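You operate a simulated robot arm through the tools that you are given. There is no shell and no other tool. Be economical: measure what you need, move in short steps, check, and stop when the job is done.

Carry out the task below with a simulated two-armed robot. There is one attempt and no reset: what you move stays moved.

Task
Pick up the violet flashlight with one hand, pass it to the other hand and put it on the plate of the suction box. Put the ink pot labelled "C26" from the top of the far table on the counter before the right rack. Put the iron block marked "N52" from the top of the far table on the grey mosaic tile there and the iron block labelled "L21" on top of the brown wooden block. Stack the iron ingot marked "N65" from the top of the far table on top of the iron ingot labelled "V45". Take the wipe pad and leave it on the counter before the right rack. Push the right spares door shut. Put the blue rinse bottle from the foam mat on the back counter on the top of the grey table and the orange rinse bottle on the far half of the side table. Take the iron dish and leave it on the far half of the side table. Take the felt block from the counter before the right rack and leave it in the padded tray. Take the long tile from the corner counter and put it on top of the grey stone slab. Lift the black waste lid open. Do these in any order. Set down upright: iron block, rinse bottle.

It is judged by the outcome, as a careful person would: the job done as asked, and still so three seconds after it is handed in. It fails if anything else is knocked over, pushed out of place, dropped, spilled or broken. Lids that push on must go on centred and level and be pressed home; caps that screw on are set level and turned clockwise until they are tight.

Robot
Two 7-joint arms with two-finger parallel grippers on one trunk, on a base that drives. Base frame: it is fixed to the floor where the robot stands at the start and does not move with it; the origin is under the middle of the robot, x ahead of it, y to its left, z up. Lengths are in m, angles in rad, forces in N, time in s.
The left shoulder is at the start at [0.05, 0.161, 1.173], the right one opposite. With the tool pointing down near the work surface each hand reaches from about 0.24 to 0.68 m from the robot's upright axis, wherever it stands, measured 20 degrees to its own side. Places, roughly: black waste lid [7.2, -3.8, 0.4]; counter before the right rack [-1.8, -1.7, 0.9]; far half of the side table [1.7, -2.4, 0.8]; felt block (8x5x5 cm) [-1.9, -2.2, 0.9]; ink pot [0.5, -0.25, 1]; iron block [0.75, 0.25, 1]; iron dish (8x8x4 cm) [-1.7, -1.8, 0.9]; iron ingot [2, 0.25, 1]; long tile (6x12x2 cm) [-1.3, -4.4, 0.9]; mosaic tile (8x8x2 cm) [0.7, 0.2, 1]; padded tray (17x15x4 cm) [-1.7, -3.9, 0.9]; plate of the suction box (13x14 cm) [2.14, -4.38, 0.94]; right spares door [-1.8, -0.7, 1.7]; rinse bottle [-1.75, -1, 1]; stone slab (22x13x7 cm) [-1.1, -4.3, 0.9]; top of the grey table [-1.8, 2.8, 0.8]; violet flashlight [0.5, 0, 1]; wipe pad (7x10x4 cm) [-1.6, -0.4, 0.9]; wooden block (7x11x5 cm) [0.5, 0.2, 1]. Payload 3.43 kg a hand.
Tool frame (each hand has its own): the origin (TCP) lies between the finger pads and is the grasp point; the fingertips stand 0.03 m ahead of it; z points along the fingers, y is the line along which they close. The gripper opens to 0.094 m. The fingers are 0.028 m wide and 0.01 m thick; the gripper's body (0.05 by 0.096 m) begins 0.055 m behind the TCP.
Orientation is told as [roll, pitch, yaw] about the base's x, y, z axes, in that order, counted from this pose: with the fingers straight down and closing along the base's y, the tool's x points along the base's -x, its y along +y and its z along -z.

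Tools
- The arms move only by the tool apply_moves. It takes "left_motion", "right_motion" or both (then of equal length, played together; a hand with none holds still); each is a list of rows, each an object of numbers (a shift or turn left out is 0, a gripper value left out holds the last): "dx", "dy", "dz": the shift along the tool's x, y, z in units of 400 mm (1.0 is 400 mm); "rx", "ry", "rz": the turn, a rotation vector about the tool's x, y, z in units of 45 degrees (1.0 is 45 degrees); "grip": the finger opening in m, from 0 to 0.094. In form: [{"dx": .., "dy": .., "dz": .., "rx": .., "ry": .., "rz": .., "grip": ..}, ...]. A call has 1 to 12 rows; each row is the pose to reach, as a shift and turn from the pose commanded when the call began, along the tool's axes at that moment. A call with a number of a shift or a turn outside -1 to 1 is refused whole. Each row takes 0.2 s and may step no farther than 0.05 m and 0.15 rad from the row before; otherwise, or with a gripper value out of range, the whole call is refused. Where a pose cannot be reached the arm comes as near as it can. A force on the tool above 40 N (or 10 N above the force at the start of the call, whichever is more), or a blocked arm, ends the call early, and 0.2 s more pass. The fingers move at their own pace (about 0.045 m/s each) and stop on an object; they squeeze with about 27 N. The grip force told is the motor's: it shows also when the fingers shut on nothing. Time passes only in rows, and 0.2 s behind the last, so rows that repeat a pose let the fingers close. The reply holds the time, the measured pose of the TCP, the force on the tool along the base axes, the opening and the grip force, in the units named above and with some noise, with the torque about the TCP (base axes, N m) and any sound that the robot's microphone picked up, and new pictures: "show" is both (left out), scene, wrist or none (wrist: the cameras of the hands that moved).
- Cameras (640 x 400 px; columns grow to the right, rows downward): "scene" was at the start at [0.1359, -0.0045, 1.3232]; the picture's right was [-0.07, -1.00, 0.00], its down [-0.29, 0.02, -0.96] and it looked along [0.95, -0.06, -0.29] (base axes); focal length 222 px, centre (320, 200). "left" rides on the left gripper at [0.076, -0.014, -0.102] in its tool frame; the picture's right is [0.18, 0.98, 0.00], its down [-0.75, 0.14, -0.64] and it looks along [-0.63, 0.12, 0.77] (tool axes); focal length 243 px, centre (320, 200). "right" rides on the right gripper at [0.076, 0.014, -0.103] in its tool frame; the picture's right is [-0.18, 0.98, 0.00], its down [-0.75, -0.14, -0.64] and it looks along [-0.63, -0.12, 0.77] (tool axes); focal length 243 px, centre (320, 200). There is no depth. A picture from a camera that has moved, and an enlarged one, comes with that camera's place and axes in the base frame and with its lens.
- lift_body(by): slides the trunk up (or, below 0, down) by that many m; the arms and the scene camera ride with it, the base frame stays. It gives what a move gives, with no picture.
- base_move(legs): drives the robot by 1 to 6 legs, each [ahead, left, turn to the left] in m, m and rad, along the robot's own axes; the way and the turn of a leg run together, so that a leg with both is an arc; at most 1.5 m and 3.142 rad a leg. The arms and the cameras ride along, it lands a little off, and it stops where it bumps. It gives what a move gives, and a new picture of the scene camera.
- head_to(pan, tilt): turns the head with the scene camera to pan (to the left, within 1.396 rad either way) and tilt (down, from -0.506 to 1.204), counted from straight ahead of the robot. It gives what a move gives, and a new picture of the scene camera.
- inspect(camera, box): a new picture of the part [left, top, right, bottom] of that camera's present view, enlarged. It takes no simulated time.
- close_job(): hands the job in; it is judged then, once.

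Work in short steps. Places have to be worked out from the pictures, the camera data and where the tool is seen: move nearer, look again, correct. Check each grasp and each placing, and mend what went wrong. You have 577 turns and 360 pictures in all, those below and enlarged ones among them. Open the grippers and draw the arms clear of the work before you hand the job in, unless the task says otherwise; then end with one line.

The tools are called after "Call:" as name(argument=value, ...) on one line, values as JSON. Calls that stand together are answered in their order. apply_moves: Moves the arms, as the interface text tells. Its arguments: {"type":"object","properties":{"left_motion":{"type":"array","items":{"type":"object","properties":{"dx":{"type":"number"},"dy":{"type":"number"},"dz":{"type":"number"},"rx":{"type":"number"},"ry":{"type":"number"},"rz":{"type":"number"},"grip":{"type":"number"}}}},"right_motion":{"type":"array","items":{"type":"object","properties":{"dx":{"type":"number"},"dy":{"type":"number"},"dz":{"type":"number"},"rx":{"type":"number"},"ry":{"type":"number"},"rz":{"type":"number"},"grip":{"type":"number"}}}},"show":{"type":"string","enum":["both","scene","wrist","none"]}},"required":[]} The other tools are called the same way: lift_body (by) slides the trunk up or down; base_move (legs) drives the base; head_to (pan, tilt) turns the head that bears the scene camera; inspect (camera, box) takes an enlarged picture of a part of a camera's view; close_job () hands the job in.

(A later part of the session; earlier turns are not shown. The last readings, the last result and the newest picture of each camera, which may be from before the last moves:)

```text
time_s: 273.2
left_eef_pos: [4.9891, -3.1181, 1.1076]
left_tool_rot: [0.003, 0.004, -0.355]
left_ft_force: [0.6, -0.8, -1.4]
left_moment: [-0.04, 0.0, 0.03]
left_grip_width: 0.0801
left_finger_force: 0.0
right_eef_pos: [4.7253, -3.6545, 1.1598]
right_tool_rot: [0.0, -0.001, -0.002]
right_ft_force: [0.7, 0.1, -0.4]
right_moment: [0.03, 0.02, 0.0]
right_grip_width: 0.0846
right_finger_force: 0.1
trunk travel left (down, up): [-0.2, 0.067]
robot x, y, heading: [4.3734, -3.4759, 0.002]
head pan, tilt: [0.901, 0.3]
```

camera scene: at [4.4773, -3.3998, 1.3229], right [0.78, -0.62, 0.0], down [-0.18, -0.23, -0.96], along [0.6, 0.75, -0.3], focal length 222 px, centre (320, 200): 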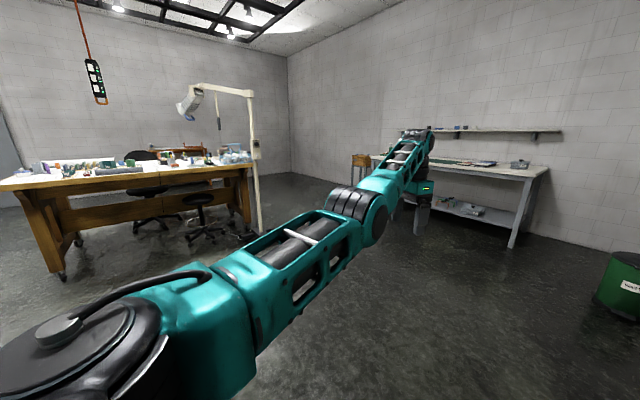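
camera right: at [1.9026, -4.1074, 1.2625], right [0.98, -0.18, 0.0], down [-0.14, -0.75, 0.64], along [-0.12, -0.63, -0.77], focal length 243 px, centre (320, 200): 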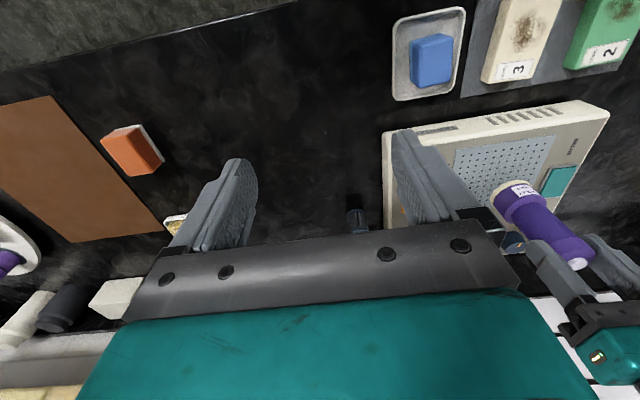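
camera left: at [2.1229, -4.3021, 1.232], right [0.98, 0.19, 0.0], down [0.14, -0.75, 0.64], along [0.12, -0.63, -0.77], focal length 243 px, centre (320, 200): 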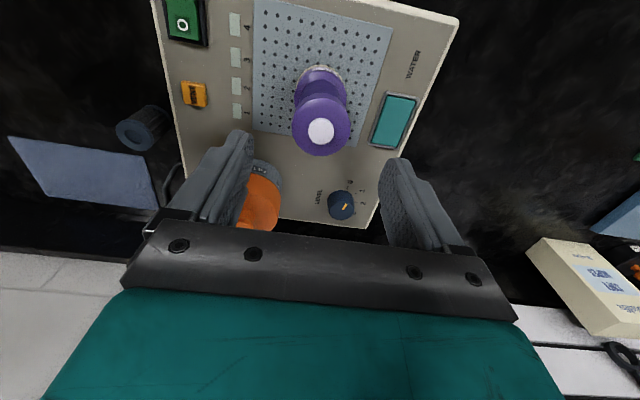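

Pitching works. I pitch, translate inward while pitched, then pitch back.

Call:
apply_moves(left_motion=[{"ry": -0.18}, {"ry": -0.36}, {"ry": -0.54}, {"ry": -0.72}, {"ry": -0.9}], show="none")

Call:
apply_moves(left_motion=[{"dz": -0.06, "dx": 0.07}, {"dz": -0.12, "dx": 0.14}, {"dz": -0.18, "dx": 0.21}, {"dz": -0.24, "dx": 0.28}, {"dz": -0.3, "dx": 0.35}], show="none")

Call:
apply_moves(left_motion=[{"ry": 0.18}, {"ry": 0.36}, {"ry": 0.54}, {"ry": 0.72}, {"ry": 0.9}], show="scene")

```text
time_s: 274.4
left_eef_pos: [4.9903, -3.1168, 1.109]
left_tool_rot: [0.005, -0.709, -0.355]
left_ft_force: [0.6, -1.0, -0.2]
left_moment: [0.0, -0.03, 0.03]
left_grip_width: 0.0802
left_finger_force: 0.1
right_eef_pos: [4.726, -3.6546, 1.1611]
right_tool_rot: [-0.002, 0.0, 0.001]
right_ft_force: [-1.1, 0.2, 0.0]
right_moment: [-0.02, 0.01, 0.0]
right_grip_width: 0.085
right_finger_force: 0.0
trunk travel left (down, up): [-0.2, 0.067]
robot x, y, heading: [4.3764, -3.4762, -0.003]
head pan, tilt: [0.901, 0.3]
```

```text
time_s: 275.6
left_eef_pos: [4.8171, -3.0518, 1.1064]
left_tool_rot: [0.003, -0.705, -0.357]
left_ft_force: [-0.2, -0.7, 0.0]
left_moment: [0.0, 0.01, -0.01]
left_grip_width: 0.0801
left_finger_force: 0.0
right_eef_pos: [4.7259, -3.6543, 1.1595]
right_tool_rot: [0.0, -0.003, -0.001]
right_ft_force: [-0.3, 0.3, -0.5]
right_moment: [0.02, 0.02, -0.01]
right_grip_width: 0.0847
right_finger_force: 0.0
trunk travel left (down, up): [-0.2, 0.067]
robot x, y, heading: [4.3805, -3.4719, -0.006]
head pan, tilt: [0.901, 0.3]
```

```text
time_s: 276.8
left_eef_pos: [4.8164, -3.0532, 1.1099]
left_tool_rot: [0.002, 0.001, -0.352]
left_ft_force: [0.2, -0.7, 0.1]
left_moment: [0.01, 0.0, 0.01]
left_grip_width: 0.0802
left_finger_force: 0.1
right_eef_pos: [4.7267, -3.6555, 1.1593]
right_tool_rot: [0.0, 0.0, -0.002]
right_ft_force: [0.1, -0.6, -0.8]
right_moment: [0.0, 0.02, -0.02]
right_grip_width: 0.085
right_finger_force: 0.0
trunk travel left (down, up): [-0.2, 0.067]
robot x, y, heading: [4.3765, -3.4772, -0.002]
head pan, tilt: [0.901, 0.3]
camera scene: at [4.4774, -3.4001, 1.3229], right [0.78, -0.62, 0.0], down [-0.18, -0.23, -0.96], along [0.6, 0.75, -0.3], focal length 222 px, centre (320, 200)
```

scene: 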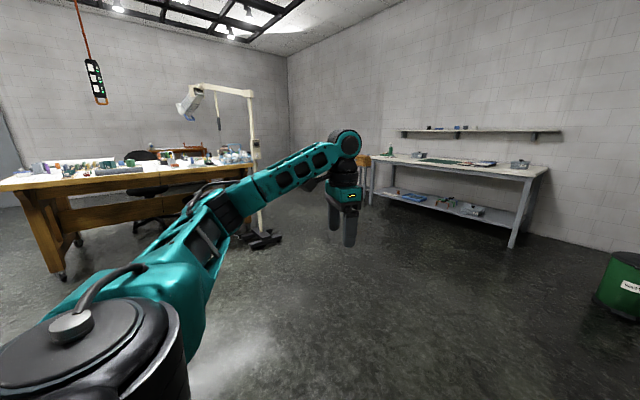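

The left arm is free again. I bring it to a neutral position and drive on to the bin.

Call:
apply_moves(left_motion=[{"dx": -0.01, "dy": -0.1, "dz": -0.03, "rz": -0.1}, {"dx": -0.02, "dy": -0.2, "dz": -0.06, "rz": -0.2}, {"dx": -0.03, "dy": -0.3, "dz": -0.09, "rz": -0.3}, {"dx": -0.04, "dy": -0.4, "dz": -0.12, "rz": -0.4}, {"dx": -0.05, "dy": -0.5, "dz": -0.12, "rz": -0.449}, {"dx": -0.05, "dy": -0.568, "dz": -0.12, "rz": -0.449}], show="none")

Call:
base_move(legs=[[1.3, -0.2, 0], [0.55, 0, 0]])

Call:
head_to(pan=0, tilt=0.75)

```text
time_s: 278.2
left_eef_pos: [4.7567, -3.2736, 1.1558]
left_tool_rot: [0.003, 0.0, -0.001]
left_ft_force: [0.2, 1.4, -0.7]
left_moment: [0.02, -0.01, 0.0]
left_grip_width: 0.0801
left_finger_force: 0.0
right_eef_pos: [4.7257, -3.6553, 1.1587]
right_tool_rot: [0.0, 0.0, 0.001]
right_ft_force: [0.3, -0.6, 0.5]
right_moment: [0.02, 0.01, 0.01]
right_grip_width: 0.0849
right_finger_force: 0.2
trunk travel left (down, up): [-0.2, 0.067]
robot x, y, heading: [4.3744, -3.4738, -0.005]
head pan, tilt: [0.901, 0.3]
```

```text
time_s: 287.6
left_eef_pos: [6.5991, -3.4769, 1.1557]
left_tool_rot: [0.002, 0.001, -0.002]
left_ft_force: [0.0, 0.1, 0.4]
left_moment: [-0.01, 0.0, 0.02]
left_grip_width: 0.08
left_finger_force: 0.1
right_eef_pos: [6.5673, -3.8586, 1.1605]
right_tool_rot: [-0.003, 0.0, -0.003]
right_ft_force: [-0.1, 0.3, -0.6]
right_moment: [0.0, 0.02, -0.01]
right_grip_width: 0.0851
right_finger_force: 0.1
trunk travel left (down, up): [-0.2, 0.067]
robot x, y, heading: [6.2171, -3.678, -0.003]
head pan, tilt: [0.901, 0.3]
camera scene: at [6.3184, -3.6041, 1.3228], right [0.78, -0.62, 0.0], down [-0.18, -0.23, -0.96], along [0.6, 0.75, -0.3], focal length 222 px, centre (320, 200)
```

scene: 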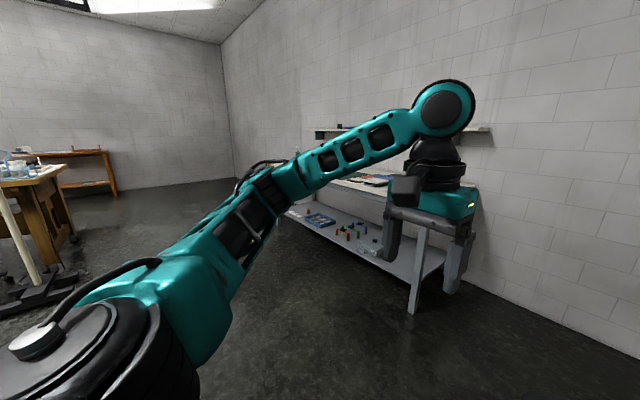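

```text
time_s: 288.8
left_eef_pos: [6.5979, -3.4759, 1.1556]
left_tool_rot: [0.004, 0.0, -0.002]
left_ft_force: [-0.1, 0.0, -0.6]
left_moment: [0.01, 0.0, 0.01]
left_grip_width: 0.0799
left_finger_force: 0.0
right_eef_pos: [6.5669, -3.8596, 1.1597]
right_tool_rot: [-0.001, -0.001, -0.001]
right_ft_force: [-0.6, 0.2, 0.1]
right_moment: [0.01, 0.01, 0.02]
right_grip_width: 0.0846
right_finger_force: 0.0
trunk travel left (down, up): [-0.2, 0.067]
robot x, y, heading: [6.2186, -3.675, -0.006]
head pan, tilt: [0.0, 0.75]
camera scene: at [6.3427, -3.6773, 1.2826], right [0.0, -1.0, 0.0], down [-0.68, 0.0, -0.73], along [0.73, 0.0, -0.68], focal length 222 px, centre (320, 200)
```

scene: 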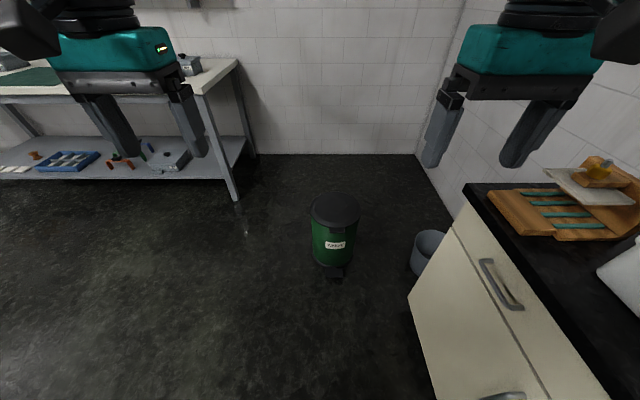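

A pedal bin with black lid. I zoom in.

Call:
inspect(camera="scene", box=[280, 180, 400, 290])

```text
3.64 times, centred on (340, 235) of scene
camera zoom: at [6.3427, -3.6773, 1.2826], right [0.0, -1.0, 0.0], down [-0.68, 0.0, -0.73], along [0.73, 0.0, -0.68], focal length 806 px, centre (247, 73)
```

zoom: 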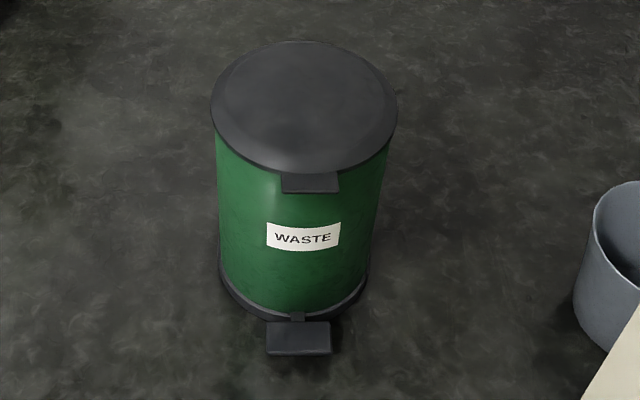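

The lid has a front tab at ≈(7.05, −3.77, 0.41) with the hinge behind. I lower the trunk, drive a bit nearer, and will scoop the tab up with a closed, forward-tilted right gripper.

Call:
lift_body(by=-0.19)

Call:
base_move(legs=[[0.2, 0.07, 0]])

Call:
apply_moves(right_motion=[{"ry": -0.15, "dy": 0.05, "grip": 0.0}, {"ry": -0.3, "dy": 0.1, "grip": 0.0}, {"ry": -0.45, "dy": 0.12, "grip": 0.0}, {"ry": -0.6, "dy": 0.14}, {"ry": -0.75, "dy": 0.14}, {"ry": -0.9, "dy": 0.14}, {"ry": -1.0, "dy": 0.14}])

```text
time_s: 290.8
left_eef_pos: [6.5987, -3.4774, 0.9658]
left_tool_rot: [0.002, 0.0, -0.002]
left_ft_force: [-0.4, 0.2, -0.1]
left_moment: [0.0, 0.0, -0.02]
left_grip_width: 0.0797
left_finger_force: 0.1
right_eef_pos: [6.5664, -3.8591, 0.9703]
right_tool_rot: [0.0, -0.003, -0.003]
right_ft_force: [-0.1, 0.4, -0.1]
right_moment: [0.01, 0.02, -0.01]
right_grip_width: 0.0851
right_finger_force: 0.1
trunk travel left (down, up): [-0.01, 0.257]
robot x, y, heading: [6.2185, -3.6823, -0.009]
head pan, tilt: [0.0, 0.75]
```

```text
time_s: 292.5
left_eef_pos: [6.7975, -3.4081, 0.9646]
left_tool_rot: [0.003, 0.0, -0.001]
left_ft_force: [-0.2, -0.5, 0.1]
left_moment: [-0.02, 0.0, 0.01]
left_grip_width: 0.08
left_finger_force: 0.1
right_eef_pos: [6.7674, -3.79, 0.9692]
right_tool_rot: [-0.002, 0.0, -0.001]
right_ft_force: [-0.2, -0.2, 0.5]
right_moment: [-0.02, 0.01, 0.0]
right_grip_width: 0.0848
right_finger_force: 0.1
trunk travel left (down, up): [-0.01, 0.257]
robot x, y, heading: [6.4176, -3.6099, -0.003]
head pan, tilt: [0.0, 0.75]
camera scene: at [6.5424, -3.6077, 1.0925], right [0.0, -1.0, 0.0], down [-0.68, 0.0, -0.73], along [0.73, 0.0, -0.68], focal length 222 px, centre (320, 200)
```

scene: 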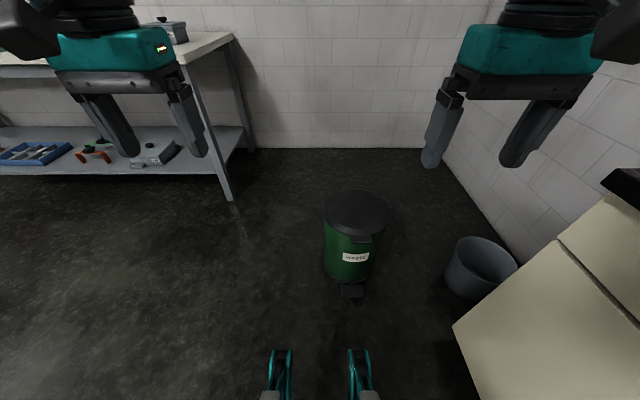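

```text
time_s: 294.1
left_eef_pos: [6.7972, -3.4083, 0.9662]
left_tool_rot: [0.001, 0.0, 0.0]
left_ft_force: [0.5, -0.5, 0.0]
left_moment: [-0.03, -0.04, 0.01]
left_grip_width: 0.0802
left_finger_force: 0.1
right_eef_pos: [6.7674, -3.7335, 0.9694]
right_tool_rot: [-0.001, -0.788, 0.001]
right_ft_force: [0.1, 0.9, -0.3]
right_moment: [0.01, 0.0, -0.01]
right_grip_width: 0.0003
right_finger_force: 27.0
trunk travel left (down, up): [-0.01, 0.257]
robot x, y, heading: [6.4162, -3.6064, -0.003]
head pan, tilt: [0.0, 0.75]
camera scene: at [6.5423, -3.6078, 1.0925], right [0.0, -1.0, 0.0], down [-0.68, 0.0, -0.73], along [0.73, 0.0, -0.68], focal length 222 px, centre (320, 200)
camera right: at [6.6403, -3.7181, 0.9883], right [0.13, 0.98, 0.13], down [0.08, -0.14, 0.99], along [0.99, -0.12, -0.09], focal length 243 px, centre (320, 200)
```

scene: 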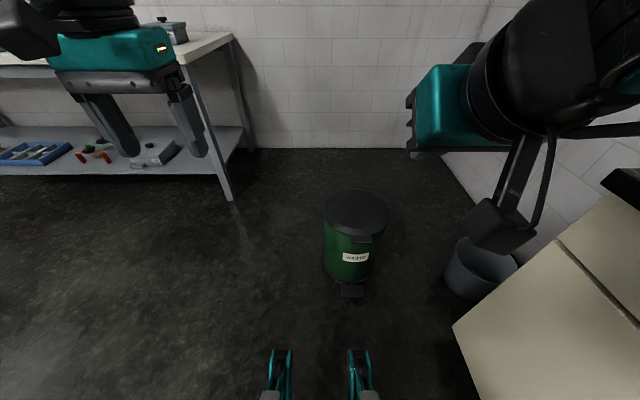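
right: 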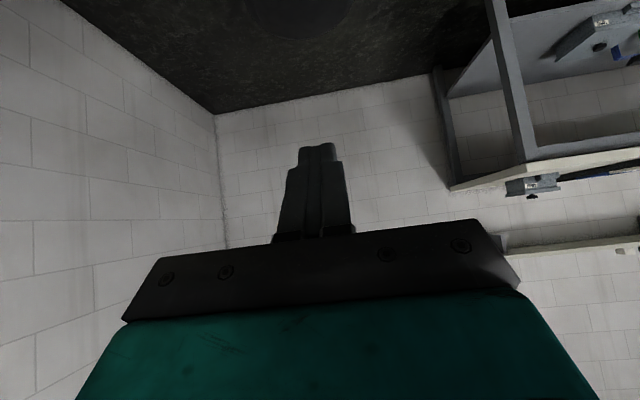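

I zoom for the tab's precise location from this lower view.

Call:
inspect(camera="scene", box=[300, 170, 410, 310])

```text
2.86 times, centred on (355, 240) of scene
camera zoom: at [6.5423, -3.6078, 1.0925], right [0.0, -1.0, 0.0], down [-0.68, 0.0, -0.73], along [0.73, 0.0, -0.68], focal length 633 px, centre (220, 86)
```

zoom: 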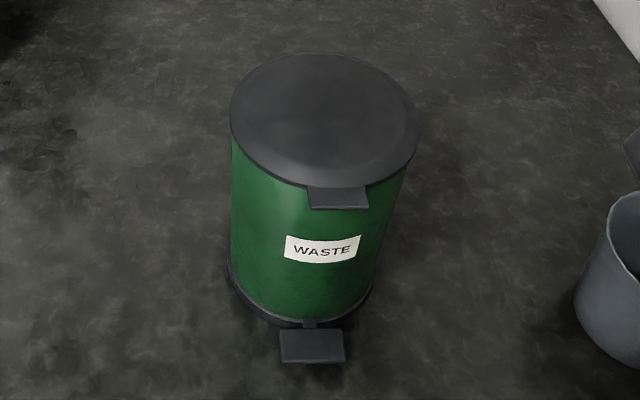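

Tab front edge ≈(7.034, −3.767, 0.42). I lower the closed right gripper in front of the bin.

Call:
apply_moves(right_motion=[{"dx": 0.065, "dy": -0.01, "dz": 0.085}, {"dx": 0.13, "dy": -0.02, "dz": 0.17}, {"dx": 0.195, "dy": -0.03, "dz": 0.255}, {"dx": 0.26, "dy": -0.04, "dz": 0.34}, {"dx": 0.325, "dy": -0.05, "dz": 0.425}, {"dx": 0.39, "dy": -0.06, "dz": 0.51}, {"dx": 0.455, "dy": -0.07, "dz": 0.595}, {"dx": 0.52, "dy": -0.08, "dz": 0.68}, {"dx": 0.5675, "dy": -0.084, "dz": 0.741}], show="none")

Call:
apply_moves(right_motion=[{"dx": 0.07, "dz": 0.06}, {"dx": 0.14, "dz": 0.12, "ry": -0.1}, {"dx": 0.21, "dz": 0.18, "ry": -0.2}, {"dx": 0.28, "dz": 0.24, "ry": -0.3}, {"dx": 0.35, "dz": 0.3, "ry": -0.4}, {"dx": 0.4, "dz": 0.34, "ry": -0.45}])

```text
time_s: 296.1
left_eef_pos: [6.7979, -3.4083, 0.9654]
left_tool_rot: [0.004, 0.0, -0.001]
left_ft_force: [0.8, 0.4, 0.0]
left_moment: [-0.01, 0.02, -0.02]
left_grip_width: 0.0799
left_finger_force: 0.0
right_eef_pos: [6.8295, -3.7383, 0.6184]
right_tool_rot: [-0.014, -0.776, -0.002]
right_ft_force: [0.2, 0.1, -0.1]
right_moment: [-0.02, 0.0, 0.0]
right_grip_width: 0.0
right_finger_force: 27.0
right hand out of reach, approached as far as the arm can: row 1, 2, 3, 4, 8, 9
trunk travel left (down, up): [-0.01, 0.257]
robot x, y, heading: [6.4135, -3.6069, -0.004]
head pan, tilt: [0.0, 0.75]
```

```text
time_s: 297.5
left_eef_pos: [6.7969, -3.4067, 0.9664]
left_tool_rot: [0.003, 0.002, -0.001]
left_ft_force: [0.1, -0.2, 0.3]
left_moment: [0.0, -0.05, 0.05]
left_grip_width: 0.0802
left_finger_force: 0.0
right_eef_pos: [6.8493, -3.6149, 0.5147]
right_tool_rot: [-0.083, -1.056, -0.002]
right_ft_force: [0.3, 0.4, -0.3]
right_moment: [-0.01, 0.0, 0.0]
right_grip_width: 0.0
right_finger_force: 27.3
right hand out of reach, approached as far as the arm can: row 1, 2, 3, 4, 5, 6
trunk travel left (down, up): [-0.01, 0.257]
robot x, y, heading: [6.4169, -3.6099, -0.007]
head pan, tilt: [0.0, 0.75]
camera scene: at [6.5423, -3.6078, 1.0925], right [0.0, -1.0, 0.0], down [-0.68, 0.0, -0.73], along [0.73, 0.0, -0.68], focal length 222 px, centre (320, 200)
camera right: at [6.7231, -3.591, 0.4976], right [0.17, 0.98, 0.12], down [-0.2, -0.09, 0.98], along [0.97, -0.18, 0.18], focal length 243 px, centre (320, 200)
```

scene: 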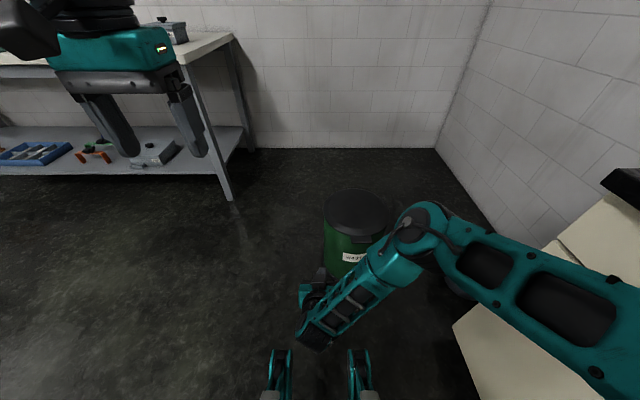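
right: 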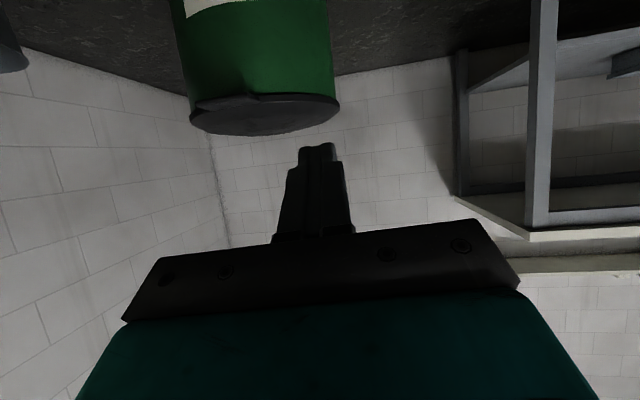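

The forward-tilted pose doesn't reach low enough. Instead I'll pinch the tab (≈7.7 cm wide) across its sides with a vertical tool. First I bring the arm back up and straighten it.

Call:
apply_moves(right_motion=[{"dx": -0.09, "dz": -0.05, "dy": -0.03}, {"dx": -0.18, "dz": -0.1, "dy": -0.06}, {"dx": -0.27, "dz": -0.15, "dy": -0.1}, {"dx": -0.36, "dz": -0.2, "dy": -0.13}, {"dx": -0.45, "dz": -0.25, "dy": -0.16}, {"dx": -0.54, "dz": -0.3, "dy": -0.2}, {"dx": -0.65, "dz": -0.36, "dy": -0.23}], show="none")

Call:
apply_moves(right_motion=[{"ry": 0.18}, {"ry": 0.36}, {"ry": 0.54}, {"ry": 0.72}, {"ry": 0.9}, {"ry": 1.0}], show="none")

```text
refused: row 7 steps farther than a row can; nothing moved
```

```text
time_s: 298.9
left_eef_pos: [6.7976, -3.4078, 0.9656]
left_tool_rot: [0.003, 0.0, -0.002]
left_ft_force: [-0.1, 0.6, 0.2]
left_moment: [-0.05, -0.01, 0.02]
left_grip_width: 0.0801
left_finger_force: 0.1
right_eef_pos: [6.8481, -3.6155, 0.516]
right_tool_rot: [-0.041, -0.269, -0.063]
right_ft_force: [-0.1, -0.3, 1.5]
right_moment: [-0.02, 0.01, 0.01]
right_grip_width: 0.0001
right_finger_force: 27.0
trunk travel left (down, up): [-0.01, 0.257]
robot x, y, heading: [6.4129, -3.6087, -0.005]
head pan, tilt: [0.0, 0.75]
```

Orientation recovered mostly in place; now up, straighten, and move toward y −3.767.

Call:
apply_moves(right_motion=[{"dx": -0.02, "dz": -0.1}, {"dx": -0.045, "dz": -0.2, "ry": 0.1}, {"dx": -0.07, "dz": -0.3, "ry": 0.2, "rz": -0.04, "rx": -0.02}, {"dx": -0.1, "dz": -0.4, "ry": 0.343, "rz": -0.08, "rx": -0.052}, {"dx": -0.1, "dz": -0.4, "dy": -0.1, "ry": 0.343, "rz": -0.08, "rx": -0.052}, {"dx": -0.1, "dz": -0.4, "dy": -0.2, "ry": 0.343, "rz": -0.08, "rx": -0.052}, {"dx": -0.1, "dz": -0.4, "dy": -0.3, "ry": 0.343, "rz": -0.08, "rx": -0.052, "grip": 0.094}, {"dx": -0.1, "dz": -0.4, "dy": -0.38, "ry": 0.343, "rz": -0.08, "rx": -0.052, "grip": 0.094}], show="scene")

```text
time_s: 300.7
left_eef_pos: [6.7995, -3.4071, 0.9656]
left_tool_rot: [0.002, 0.0, -0.001]
left_ft_force: [1.9, -0.7, 0.4]
left_moment: [0.03, -0.04, 0.01]
left_grip_width: 0.0798
left_finger_force: 0.0
right_eef_pos: [6.8336, -3.7626, 0.6847]
right_tool_rot: [-0.009, 0.0, -0.008]
right_ft_force: [0.5, -0.8, -0.4]
right_moment: [-0.01, -0.01, -0.01]
right_grip_width: 0.0506
right_finger_force: 0.1
trunk travel left (down, up): [-0.01, 0.257]
robot x, y, heading: [6.4158, -3.6111, -0.008]
head pan, tilt: [0.0, 0.75]
camera scene: at [6.5423, -3.6079, 1.0925], right [0.0, -1.0, 0.0], down [-0.68, 0.0, -0.73], along [0.73, 0.0, -0.68], focal length 222 px, centre (320, 200)
```

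scene: 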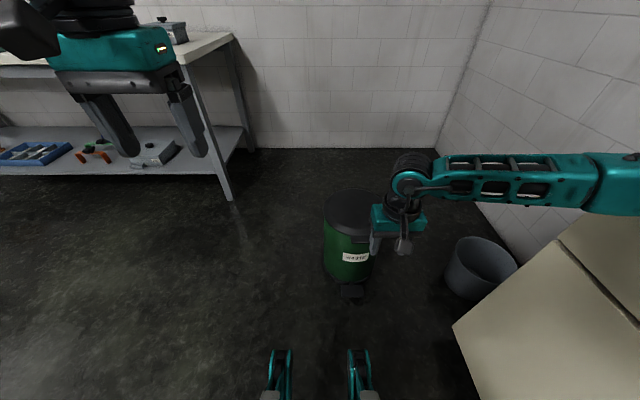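

I drive 0.12 m nearer and look through the right wrist camera.

Call:
base_move(legs=[[0.12, 0, 0.005]])

Call:
apply_moves(right_motion=[{"dz": 0.1, "grip": 0.094}, {"dz": 0.2, "grip": 0.094}, {"dz": 0.3}, {"dz": 0.35}], show="wrist")

```text
time_s: 301.9
left_eef_pos: [6.9137, -3.4069, 0.9654]
left_tool_rot: [0.002, 0.0, 0.002]
left_ft_force: [-0.2, -0.2, -0.9]
left_moment: [-0.03, -0.02, -0.01]
left_grip_width: 0.08
left_finger_force: 0.1
right_eef_pos: [6.9535, -3.7603, 0.6838]
right_tool_rot: [-0.009, 0.0, -0.005]
right_ft_force: [0.2, -0.3, 0.2]
right_moment: [0.0, 0.0, 0.01]
right_grip_width: 0.094
right_finger_force: 0.1
trunk travel left (down, up): [-0.01, 0.257]
robot x, y, heading: [6.5358, -3.6103, -0.002]
head pan, tilt: [0.0, 0.75]
camera scene: at [6.6609, -3.6073, 1.0925], right [0.0, -1.0, 0.0], down [-0.68, 0.0, -0.73], along [0.73, 0.0, -0.68], focal length 222 px, centre (320, 200)
```

scene: 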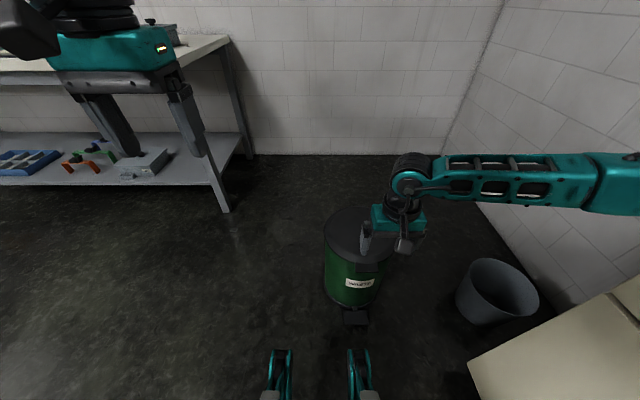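

```text
time_s: 302.9
left_eef_pos: [6.915, -3.4063, 0.965]
left_tool_rot: [0.001, -0.001, 0.003]
left_ft_force: [-0.1, 0.1, -0.2]
left_moment: [-0.02, 0.03, -0.01]
left_grip_width: 0.0798
left_finger_force: 0.1
right_eef_pos: [6.9531, -3.7625, 0.5441]
right_tool_rot: [-0.009, -0.002, -0.003]
right_ft_force: [-0.7, -0.1, -0.9]
right_moment: [-0.02, -0.03, -0.01]
right_grip_width: 0.094
right_finger_force: 0.2
trunk travel left (down, up): [-0.01, 0.257]
robot x, y, heading: [6.5352, -3.6083, 0.004]
head pan, tilt: [0.0, 0.75]
camera right: at [6.8761, -3.7469, 0.6466], right [0.19, 0.98, -0.01], down [0.75, -0.14, 0.64], along [0.63, -0.13, -0.77], focal length 243 px, centre (320, 200)
```

right: 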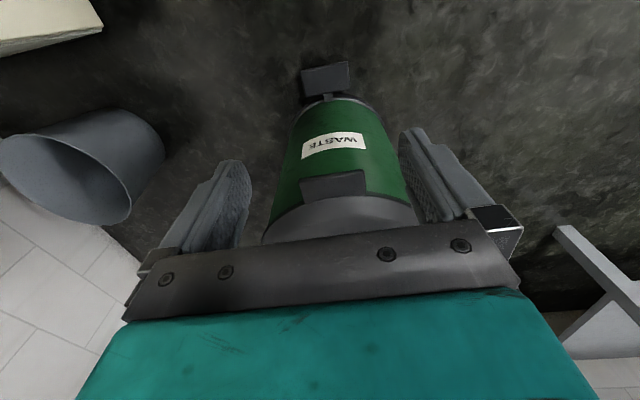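

Tab spans x 7.03–7.06, y centre −3.766. I move over it and lower the open fingers on both sides.

Call:
apply_moves(right_motion=[{"dx": -0.08, "dy": -0.003}, {"dx": -0.16, "dy": -0.006}, {"dx": -0.22, "dy": -0.009}, {"dx": -0.22, "dy": -0.009, "dz": 0.1}, {"dx": -0.22, "dy": -0.009, "dz": 0.2}, {"dx": -0.22, "dy": -0.009, "dz": 0.28}, {"dx": -0.22, "dy": -0.009, "dz": 0.315}], show="wrist")

```text
time_s: 304.5
left_eef_pos: [6.9149, -3.4065, 0.9658]
left_tool_rot: [0.0, 0.0, 0.003]
left_ft_force: [0.0, 0.7, -0.1]
left_moment: [-0.02, -0.01, 0.02]
left_grip_width: 0.0799
left_finger_force: 0.0
right_eef_pos: [7.0398, -3.7676, 0.4183]
right_tool_rot: [-0.008, 0.0, -0.004]
right_ft_force: [0.0, 0.0, 0.6]
right_moment: [0.03, -0.01, -0.02]
right_grip_width: 0.0939
right_finger_force: 0.1
trunk travel left (down, up): [-0.01, 0.257]
robot x, y, heading: [6.5366, -3.61, -0.0]
head pan, tilt: [0.0, 0.75]
camera right: at [6.9642, -3.7509, 0.5209], right [0.19, 0.98, -0.01], down [0.75, -0.14, 0.64], along [0.63, -0.13, -0.77], focal length 243 px, centre (320, 200)
```

right: 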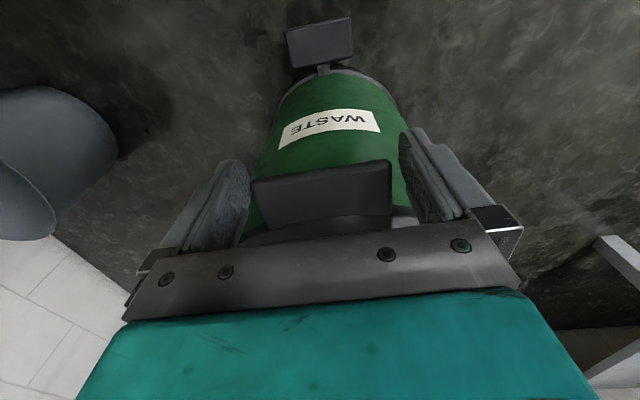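

The tab sits between the fingers. I close.

Call:
apply_moves(right_motion=[{"grip": 0.05}, {"grip": 0.05}, {"grip": 0.05}], show="none")

```text
time_s: 305.3
left_eef_pos: [6.9147, -3.406, 0.966]
left_tool_rot: [0.004, 0.0, 0.001]
left_ft_force: [0.4, -0.1, -0.8]
left_moment: [0.02, -0.01, -0.01]
left_grip_width: 0.08
left_finger_force: 0.2
right_eef_pos: [7.0411, -3.7674, 0.4197]
right_tool_rot: [-0.009, 0.0, -0.004]
right_ft_force: [-1.6, -3.8, 1.9]
right_moment: [0.59, 0.04, 0.34]
right_grip_width: 0.0799
right_finger_force: 44.8
trunk travel left (down, up): [-0.01, 0.257]
robot x, y, heading: [6.5339, -3.6095, -0.001]
head pan, tilt: [0.0, 0.75]
```

Gripped. I lift along the hinge arc to about 30°.

Call:
apply_moves(right_motion=[{"dx": -0.003, "dz": -0.058}, {"dx": -0.01, "dz": -0.115}, {"dx": -0.022, "dz": -0.17}, {"dx": -0.04, "dz": -0.225}, {"dx": -0.062, "dz": -0.279}, {"dx": -0.0885, "dz": -0.33}])

```text
time_s: 306.7
left_eef_pos: [6.914, -3.4073, 0.967]
left_tool_rot: [0.003, -0.001, 0.002]
left_ft_force: [-0.3, 0.4, -0.4]
left_moment: [-0.03, 0.0, 0.01]
left_grip_width: 0.0801
left_finger_force: 0.0
right_eef_pos: [7.0744, -3.7675, 0.5512]
right_tool_rot: [-0.011, 0.006, -0.004]
right_ft_force: [-25.2, -12.5, 7.0]
right_moment: [0.08, 1.39, 0.65]
right_grip_width: 0.0796
right_finger_force: 45.0
trunk travel left (down, up): [-0.01, 0.257]
robot x, y, heading: [6.5336, -3.6124, 0.002]
head pan, tilt: [0.0, 0.75]
camera scene: at [6.6593, -3.6077, 1.0929], right [0.0, -1.0, 0.0], down [-0.68, 0.0, -0.73], along [0.73, 0.0, -0.68], focal length 222 px, centre (320, 200)
camera right: at [6.9977, -3.7509, 0.6542], right [0.19, 0.98, -0.01], down [0.76, -0.14, 0.64], along [0.62, -0.13, -0.77], focal length 243 px, centre (320, 200)
```

scene: 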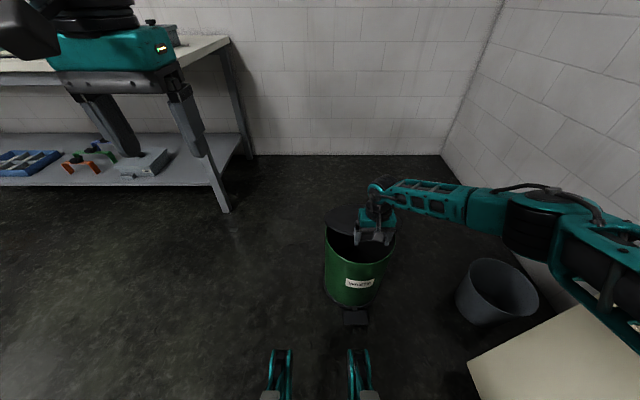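
right: 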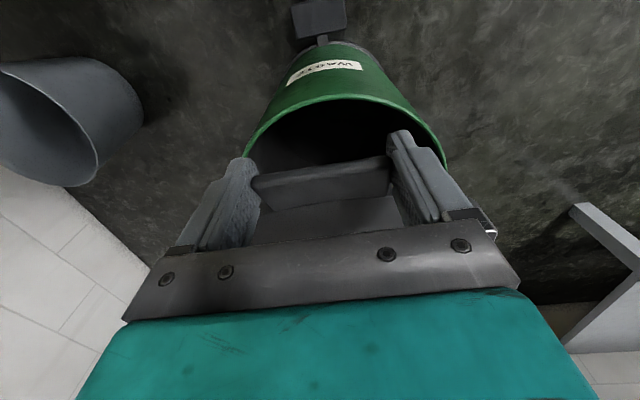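

The lid opens. I continue along the arc with a slightly larger radius.

Call:
apply_moves(right_motion=[{"dx": -0.02, "dz": -0.06}, {"dx": -0.055, "dz": -0.12}, {"dx": -0.095, "dz": -0.165}, {"dx": -0.14, "dz": -0.206}, {"dx": -0.19, "dz": -0.243}, {"dx": -0.24, "dz": -0.276}])

```text
time_s: 308.1
left_eef_pos: [6.9153, -3.4069, 0.9652]
left_tool_rot: [0.005, 0.003, 0.003]
left_ft_force: [-0.5, -0.6, -0.5]
left_moment: [-0.04, 0.01, -0.01]
left_grip_width: 0.0802
left_finger_force: 0.1
right_eef_pos: [7.1602, -3.7673, 0.6598]
right_tool_rot: [-0.005, 0.002, -0.003]
right_ft_force: [3.5, -6.2, -12.4]
right_moment: [0.45, 1.09, 0.37]
right_grip_width: 0.0797
right_finger_force: 45.0
right hand out of reach, approached as far as the arm can: row 6
trunk travel left (down, up): [-0.01, 0.257]
robot x, y, heading: [6.5344, -3.6077, 0.003]
head pan, tilt: [0.0, 0.75]
camera scene: at [6.6624, -3.6077, 1.0918], right [0.0, -1.0, 0.0], down [-0.68, 0.0, -0.73], along [0.73, 0.0, -0.68], focal length 222 px, centre (320, 200)
camera right: at [7.0848, -3.7517, 0.7623], right [0.19, 0.98, -0.01], down [0.75, -0.14, 0.64], along [0.63, -0.12, -0.77], focal length 243 px, centre (320, 200)
```

scene: 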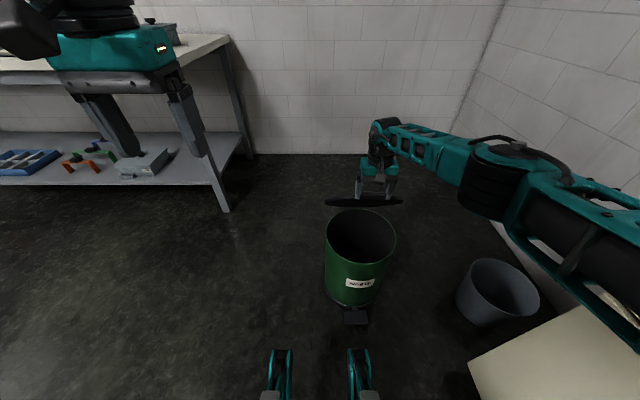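
right: 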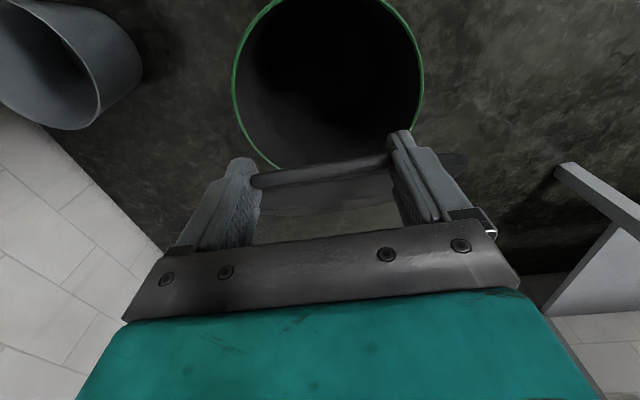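

Lid is at ~60°, arm near its limit. While pinching, I pitch the hand forward 40° to gain reach.

Call:
apply_moves(right_motion=[{"ry": -0.17}, {"ry": -0.34}, {"ry": -0.51}, {"ry": -0.68}, {"ry": -0.85}, {"ry": -1.0}])

```text
time_s: 309.5
left_eef_pos: [6.9146, -3.4069, 0.9658]
left_tool_rot: [0.004, 0.0, 0.003]
left_ft_force: [0.5, 0.5, -0.4]
left_moment: [-0.01, 0.01, -0.01]
left_grip_width: 0.08
left_finger_force: 0.2
right_eef_pos: [7.1604, -3.7691, 0.6621]
right_tool_rot: [-0.008, -0.786, 0.001]
right_ft_force: [-7.2, -3.8, 1.3]
right_moment: [0.78, 1.43, 0.64]
right_grip_width: 0.0797
right_finger_force: 44.9
trunk travel left (down, up): [-0.01, 0.257]
robot x, y, heading: [6.536, -3.6063, -0.001]
head pan, tilt: [0.0, 0.75]
camera scene: at [6.6606, -3.6076, 1.0926], right [0.0, -1.0, 0.0], down [-0.68, 0.0, -0.73], along [0.73, 0.0, -0.68], focal length 222 px, centre (320, 200)
camera right: at [7.0334, -3.752, 0.6814], right [0.13, 0.98, 0.13], down [0.08, -0.14, 0.99], along [0.99, -0.12, -0.1], focal length 243 px, centre (320, 200)
```

scene: 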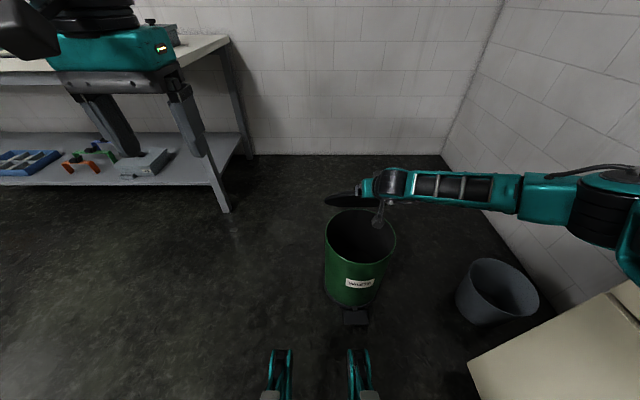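
right: 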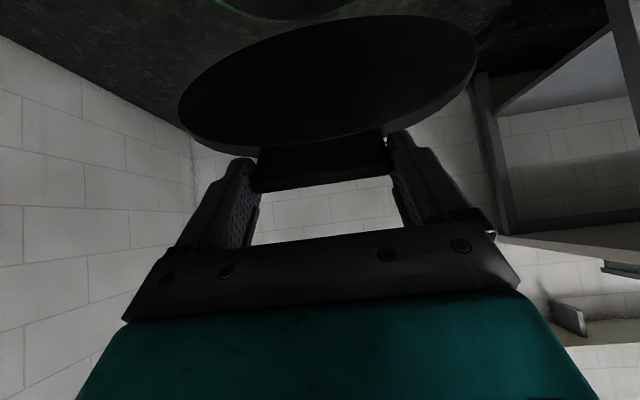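

Fit of the arc gives the hinge at ≈(7.37, 0.41), radius 0.33. I continue to ~70°.

Call:
apply_moves(right_motion=[{"dx": -0.067, "dz": 0.01, "ry": -0.06}, {"dx": -0.134, "dz": 0.025, "ry": -0.12}, {"dx": -0.2, "dz": 0.047, "ry": -0.2}, {"dx": -0.269, "dz": 0.074, "ry": -0.3}])

```text
time_s: 310.5
left_eef_pos: [6.9172, -3.4064, 0.9653]
left_tool_rot: [0.002, 0.003, 0.004]
left_ft_force: [-0.2, 1.4, 0.2]
left_moment: [0.01, 0.02, 0.0]
left_grip_width: 0.0802
left_finger_force: 0.0
right_eef_pos: [7.2578, -3.7665, 0.712]
right_tool_rot: [-0.014, -1.013, 0.007]
right_ft_force: [0.0, 0.1, -17.2]
right_moment: [0.53, 1.45, 0.28]
right_grip_width: 0.0801
right_finger_force: 44.7
trunk travel left (down, up): [-0.01, 0.257]
robot x, y, heading: [6.5352, -3.6097, -0.0]
head pan, tilt: [0.0, 0.75]
camera scene: at [6.6628, -3.6078, 1.092], right [0.0, -1.0, 0.0], down [-0.68, 0.0, -0.73], along [0.73, 0.0, -0.68], focal length 222 px, centre (320, 200)
camera right: at [7.1297, -3.7519, 0.7021], right [0.1, 0.98, 0.15], down [-0.15, -0.13, 0.98], along [0.98, -0.12, 0.13], focal length 243 px, centre (320, 200)
```

scene: 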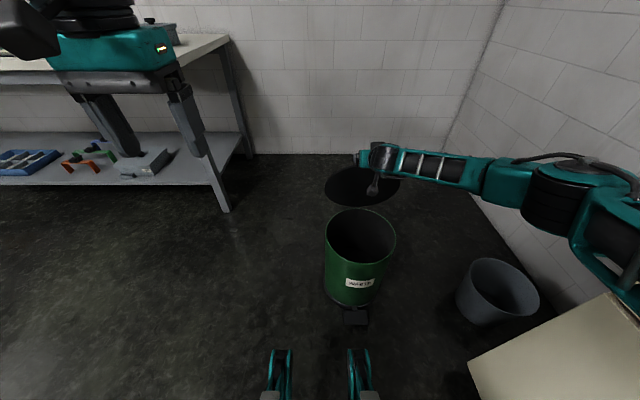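
right: 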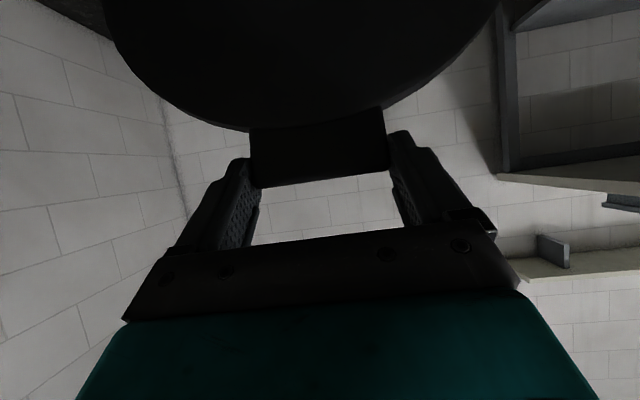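

Lid at ~75°. The arc is now nearly horizontal, so I lower 4 mm to relieve and drive the base forward 6 cm to push it further.

Call:
apply_moves(right_motion=[{"dx": 0.005, "dz": 0.003}], show="none")

Call:
base_move(legs=[[0.06, 0, 0]])

```text
time_s: 310.9
left_eef_pos: [6.9161, -3.4054, 0.964]
left_tool_rot: [0.003, 0.002, 0.001]
left_ft_force: [0.8, 0.9, 0.4]
left_moment: [0.0, -0.03, 0.01]
left_grip_width: 0.0798
left_finger_force: 0.0
right_eef_pos: [7.2558, -3.7676, 0.7126]
right_tool_rot: [-0.014, -1.017, 0.007]
right_ft_force: [-1.3, -1.2, -13.0]
right_moment: [0.49, 1.47, 0.32]
right_grip_width: 0.0796
right_finger_force: 44.8
trunk travel left (down, up): [-0.01, 0.257]
robot x, y, heading: [6.5375, -3.6108, -0.001]
head pan, tilt: [0.0, 0.75]
```

```text
time_s: 311.9
left_eef_pos: [6.9732, -3.4057, 0.9671]
left_tool_rot: [0.003, -0.001, 0.001]
left_ft_force: [0.1, 0.3, -0.6]
left_moment: [0.01, 0.02, 0.02]
left_grip_width: 0.08
left_finger_force: 0.1
right_eef_pos: [7.3179, -3.7674, 0.7216]
right_tool_rot: [-0.012, -1.032, 0.007]
right_ft_force: [2.5, -3.9, 20.5]
right_moment: [0.98, -1.49, -0.27]
right_grip_width: 0.0798
right_finger_force: 45.1
trunk travel left (down, up): [-0.01, 0.257]
robot x, y, heading: [6.5942, -3.6042, 0.003]
head pan, tilt: [0.0, 0.75]
camera scene: at [6.7185, -3.6071, 1.0931], right [0.0, -1.0, 0.0], down [-0.68, 0.0, -0.73], along [0.73, 0.0, -0.68], focal length 222 px, centre (320, 200)
```

scene: 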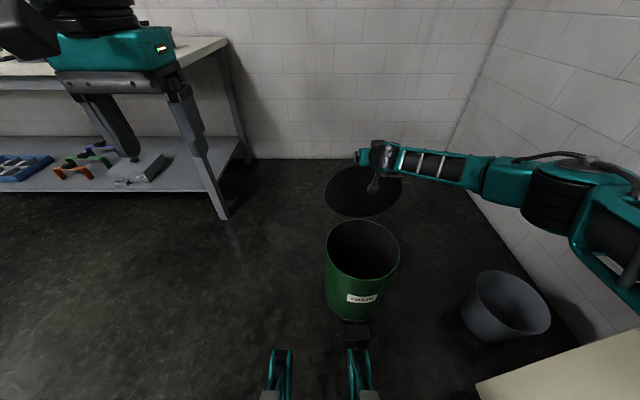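

Lid near 85–90°. I open the fingers without moving and check if it stays.

Call:
apply_moves(right_motion=[{"grip": 0.094}, {"grip": 0.094}, {"grip": 0.094}])

```text
time_s: 312.7
left_eef_pos: [6.9748, -3.4064, 0.9645]
left_tool_rot: [0.003, 0.0, 0.003]
left_ft_force: [-0.1, -0.1, 0.8]
left_moment: [-0.01, 0.02, 0.02]
left_grip_width: 0.0802
left_finger_force: 0.1
right_eef_pos: [7.3176, -3.7676, 0.7198]
right_tool_rot: [-0.014, -1.03, 0.006]
right_ft_force: [-0.1, -0.6, -0.1]
right_moment: [0.0, 0.01, 0.01]
right_grip_width: 0.0941
right_finger_force: 0.1
trunk travel left (down, up): [-0.01, 0.257]
robot x, y, heading: [6.5922, -3.6081, 0.005]
head pan, tilt: [0.0, 0.75]
camera scene: at [6.7204, -3.6072, 1.0925], right [0.0, -1.0, 0.0], down [-0.68, 0.0, -0.73], along [0.73, 0.0, -0.68], focal length 222 px, centre (320, 200)
camera right: at [7.1913, -3.7521, 0.7074], right [0.1, 0.98, 0.15], down [-0.16, -0.13, 0.98], along [0.98, -0.12, 0.15], focal length 243 px, centre (320, 200)
```

scene: 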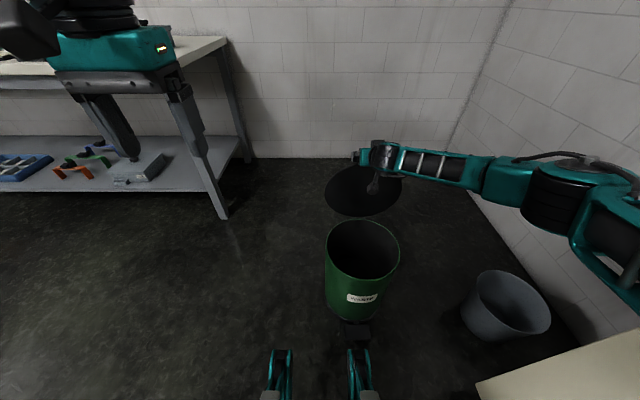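
right: 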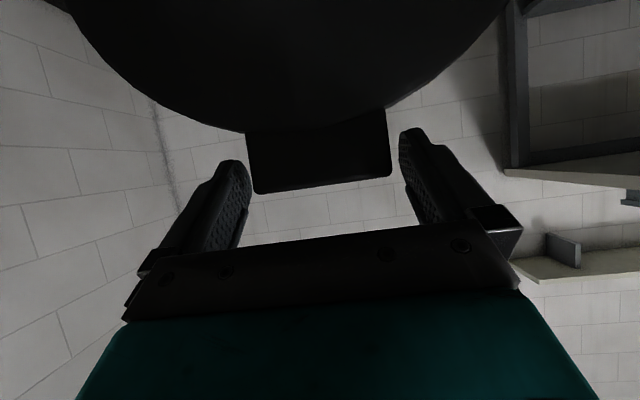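

The lid stays. I withdraw the hand back along its axis and check again.

Call:
apply_moves(right_motion=[{"dz": -0.08}, {"dz": -0.18}, {"dz": -0.28}, {"dz": -0.38}, {"dz": -0.45, "dx": -0.05}])

```text
time_s: 313.9
left_eef_pos: [6.9744, -3.4057, 0.9655]
left_tool_rot: [0.0, 0.0, 0.001]
left_ft_force: [-0.3, -0.5, -1.6]
left_moment: [0.01, -0.01, 0.02]
left_grip_width: 0.0801
left_finger_force: 0.0
right_eef_pos: [7.1737, -3.7664, 0.8304]
right_tool_rot: [-0.012, -1.028, 0.006]
right_ft_force: [-0.3, 0.2, -0.4]
right_moment: [0.02, 0.0, 0.0]
right_grip_width: 0.0939
right_finger_force: 0.0
trunk travel left (down, up): [-0.01, 0.257]
robot x, y, heading: [6.5933, -3.6085, 0.005]
head pan, tilt: [0.0, 0.75]
camera scene: at [6.7203, -3.6072, 1.0925], right [0.0, -1.0, 0.0], down [-0.68, 0.0, -0.73], along [0.73, 0.0, -0.68], focal length 222 px, centre (320, 200)
camera right: at [7.0471, -3.7504, 0.8179], right [0.1, 0.98, 0.15], down [-0.16, -0.13, 0.98], along [0.98, -0.12, 0.15], focal length 243 px, centre (320, 200)
```

scene: 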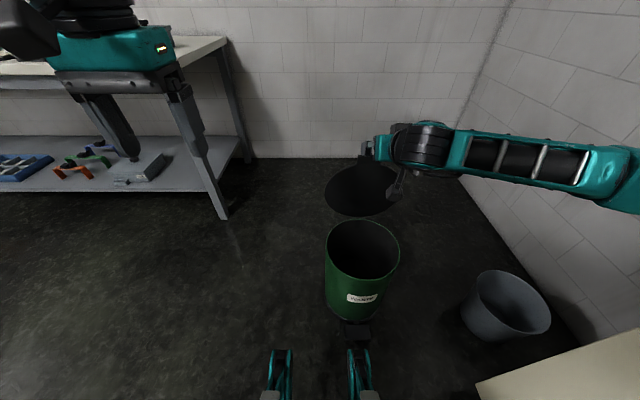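
right: 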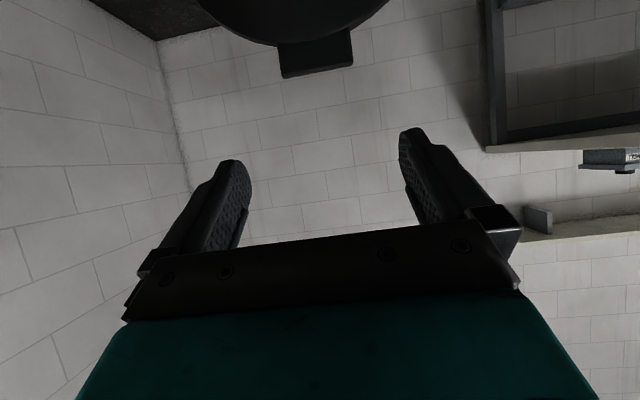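

The lid stays open. I straighten and retract the right arm, raise the trunk and back off.

Call:
apply_moves(right_motion=[{"ry": 0.17, "dx": -0.05}, {"ry": 0.34, "dx": -0.1}, {"ry": 0.51, "dx": -0.15}, {"ry": 0.68, "dx": -0.2}, {"ry": 0.85, "dx": -0.2, "dz": -0.08}, {"ry": 1.0, "dx": -0.2, "dz": -0.16}], show="none")

Call:
base_move(legs=[[-0.5, 0.1, 0]])

Call:
lift_body(by=0.19)

```text
time_s: 315.3
left_eef_pos: [6.9748, -3.4064, 0.9659]
left_tool_rot: [0.002, -0.001, 0.001]
left_ft_force: [-0.1, -0.4, -0.3]
left_moment: [0.03, 0.02, -0.02]
left_grip_width: 0.0801
left_finger_force: 0.0
right_eef_pos: [7.1615, -3.7669, 0.9324]
right_tool_rot: [-0.006, -0.243, -0.002]
right_ft_force: [-0.2, 0.2, -1.0]
right_moment: [0.0, 0.02, 0.01]
right_grip_width: 0.094
right_finger_force: 0.2
trunk travel left (down, up): [-0.01, 0.257]
robot x, y, heading: [6.5949, -3.607, 0.0]
head pan, tilt: [0.0, 0.75]
```

```text
time_s: 318.3
left_eef_pos: [6.4763, -3.3081, 0.966]
left_tool_rot: [0.002, 0.001, -0.005]
left_ft_force: [-0.4, -0.1, -0.1]
left_moment: [0.02, -0.01, -0.01]
left_grip_width: 0.08
left_finger_force: 0.0
right_eef_pos: [6.6598, -3.6695, 0.931]
right_tool_rot: [-0.005, -0.246, -0.011]
right_ft_force: [0.3, 0.3, -0.2]
right_moment: [-0.01, -0.04, 0.01]
right_grip_width: 0.0939
right_finger_force: 0.0
trunk travel left (down, up): [-0.01, 0.257]
robot x, y, heading: [6.0952, -3.5091, -0.005]
head pan, tilt: [0.0, 0.75]
camera scene: at [6.2203, -3.5076, 1.0925], right [-0.01, -1.0, 0.0], down [-0.68, 0.0, -0.73], along [0.73, 0.0, -0.68], focal length 222 px, centre (320, 200)
```

scene: 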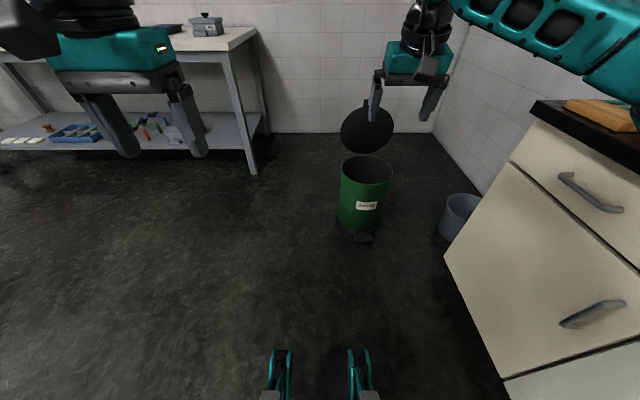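

```text
time_s: 320.4
left_eef_pos: [6.4763, -3.3084, 1.1564]
left_tool_rot: [0.005, 0.001, -0.004]
left_ft_force: [0.8, 0.2, -0.1]
left_moment: [-0.04, 0.04, 0.0]
left_grip_width: 0.0799
left_finger_force: 0.0
right_eef_pos: [6.6606, -3.6705, 1.1212]
right_tool_rot: [-0.007, -0.244, -0.01]
right_ft_force: [-0.2, 0.1, -0.4]
right_moment: [0.02, -0.02, -0.01]
right_grip_width: 0.0941
right_finger_force: 0.0
trunk travel left (down, up): [-0.2, 0.067]
robot x, y, heading: [6.098, -3.5066, -0.006]
head pan, tilt: [0.0, 0.75]
```

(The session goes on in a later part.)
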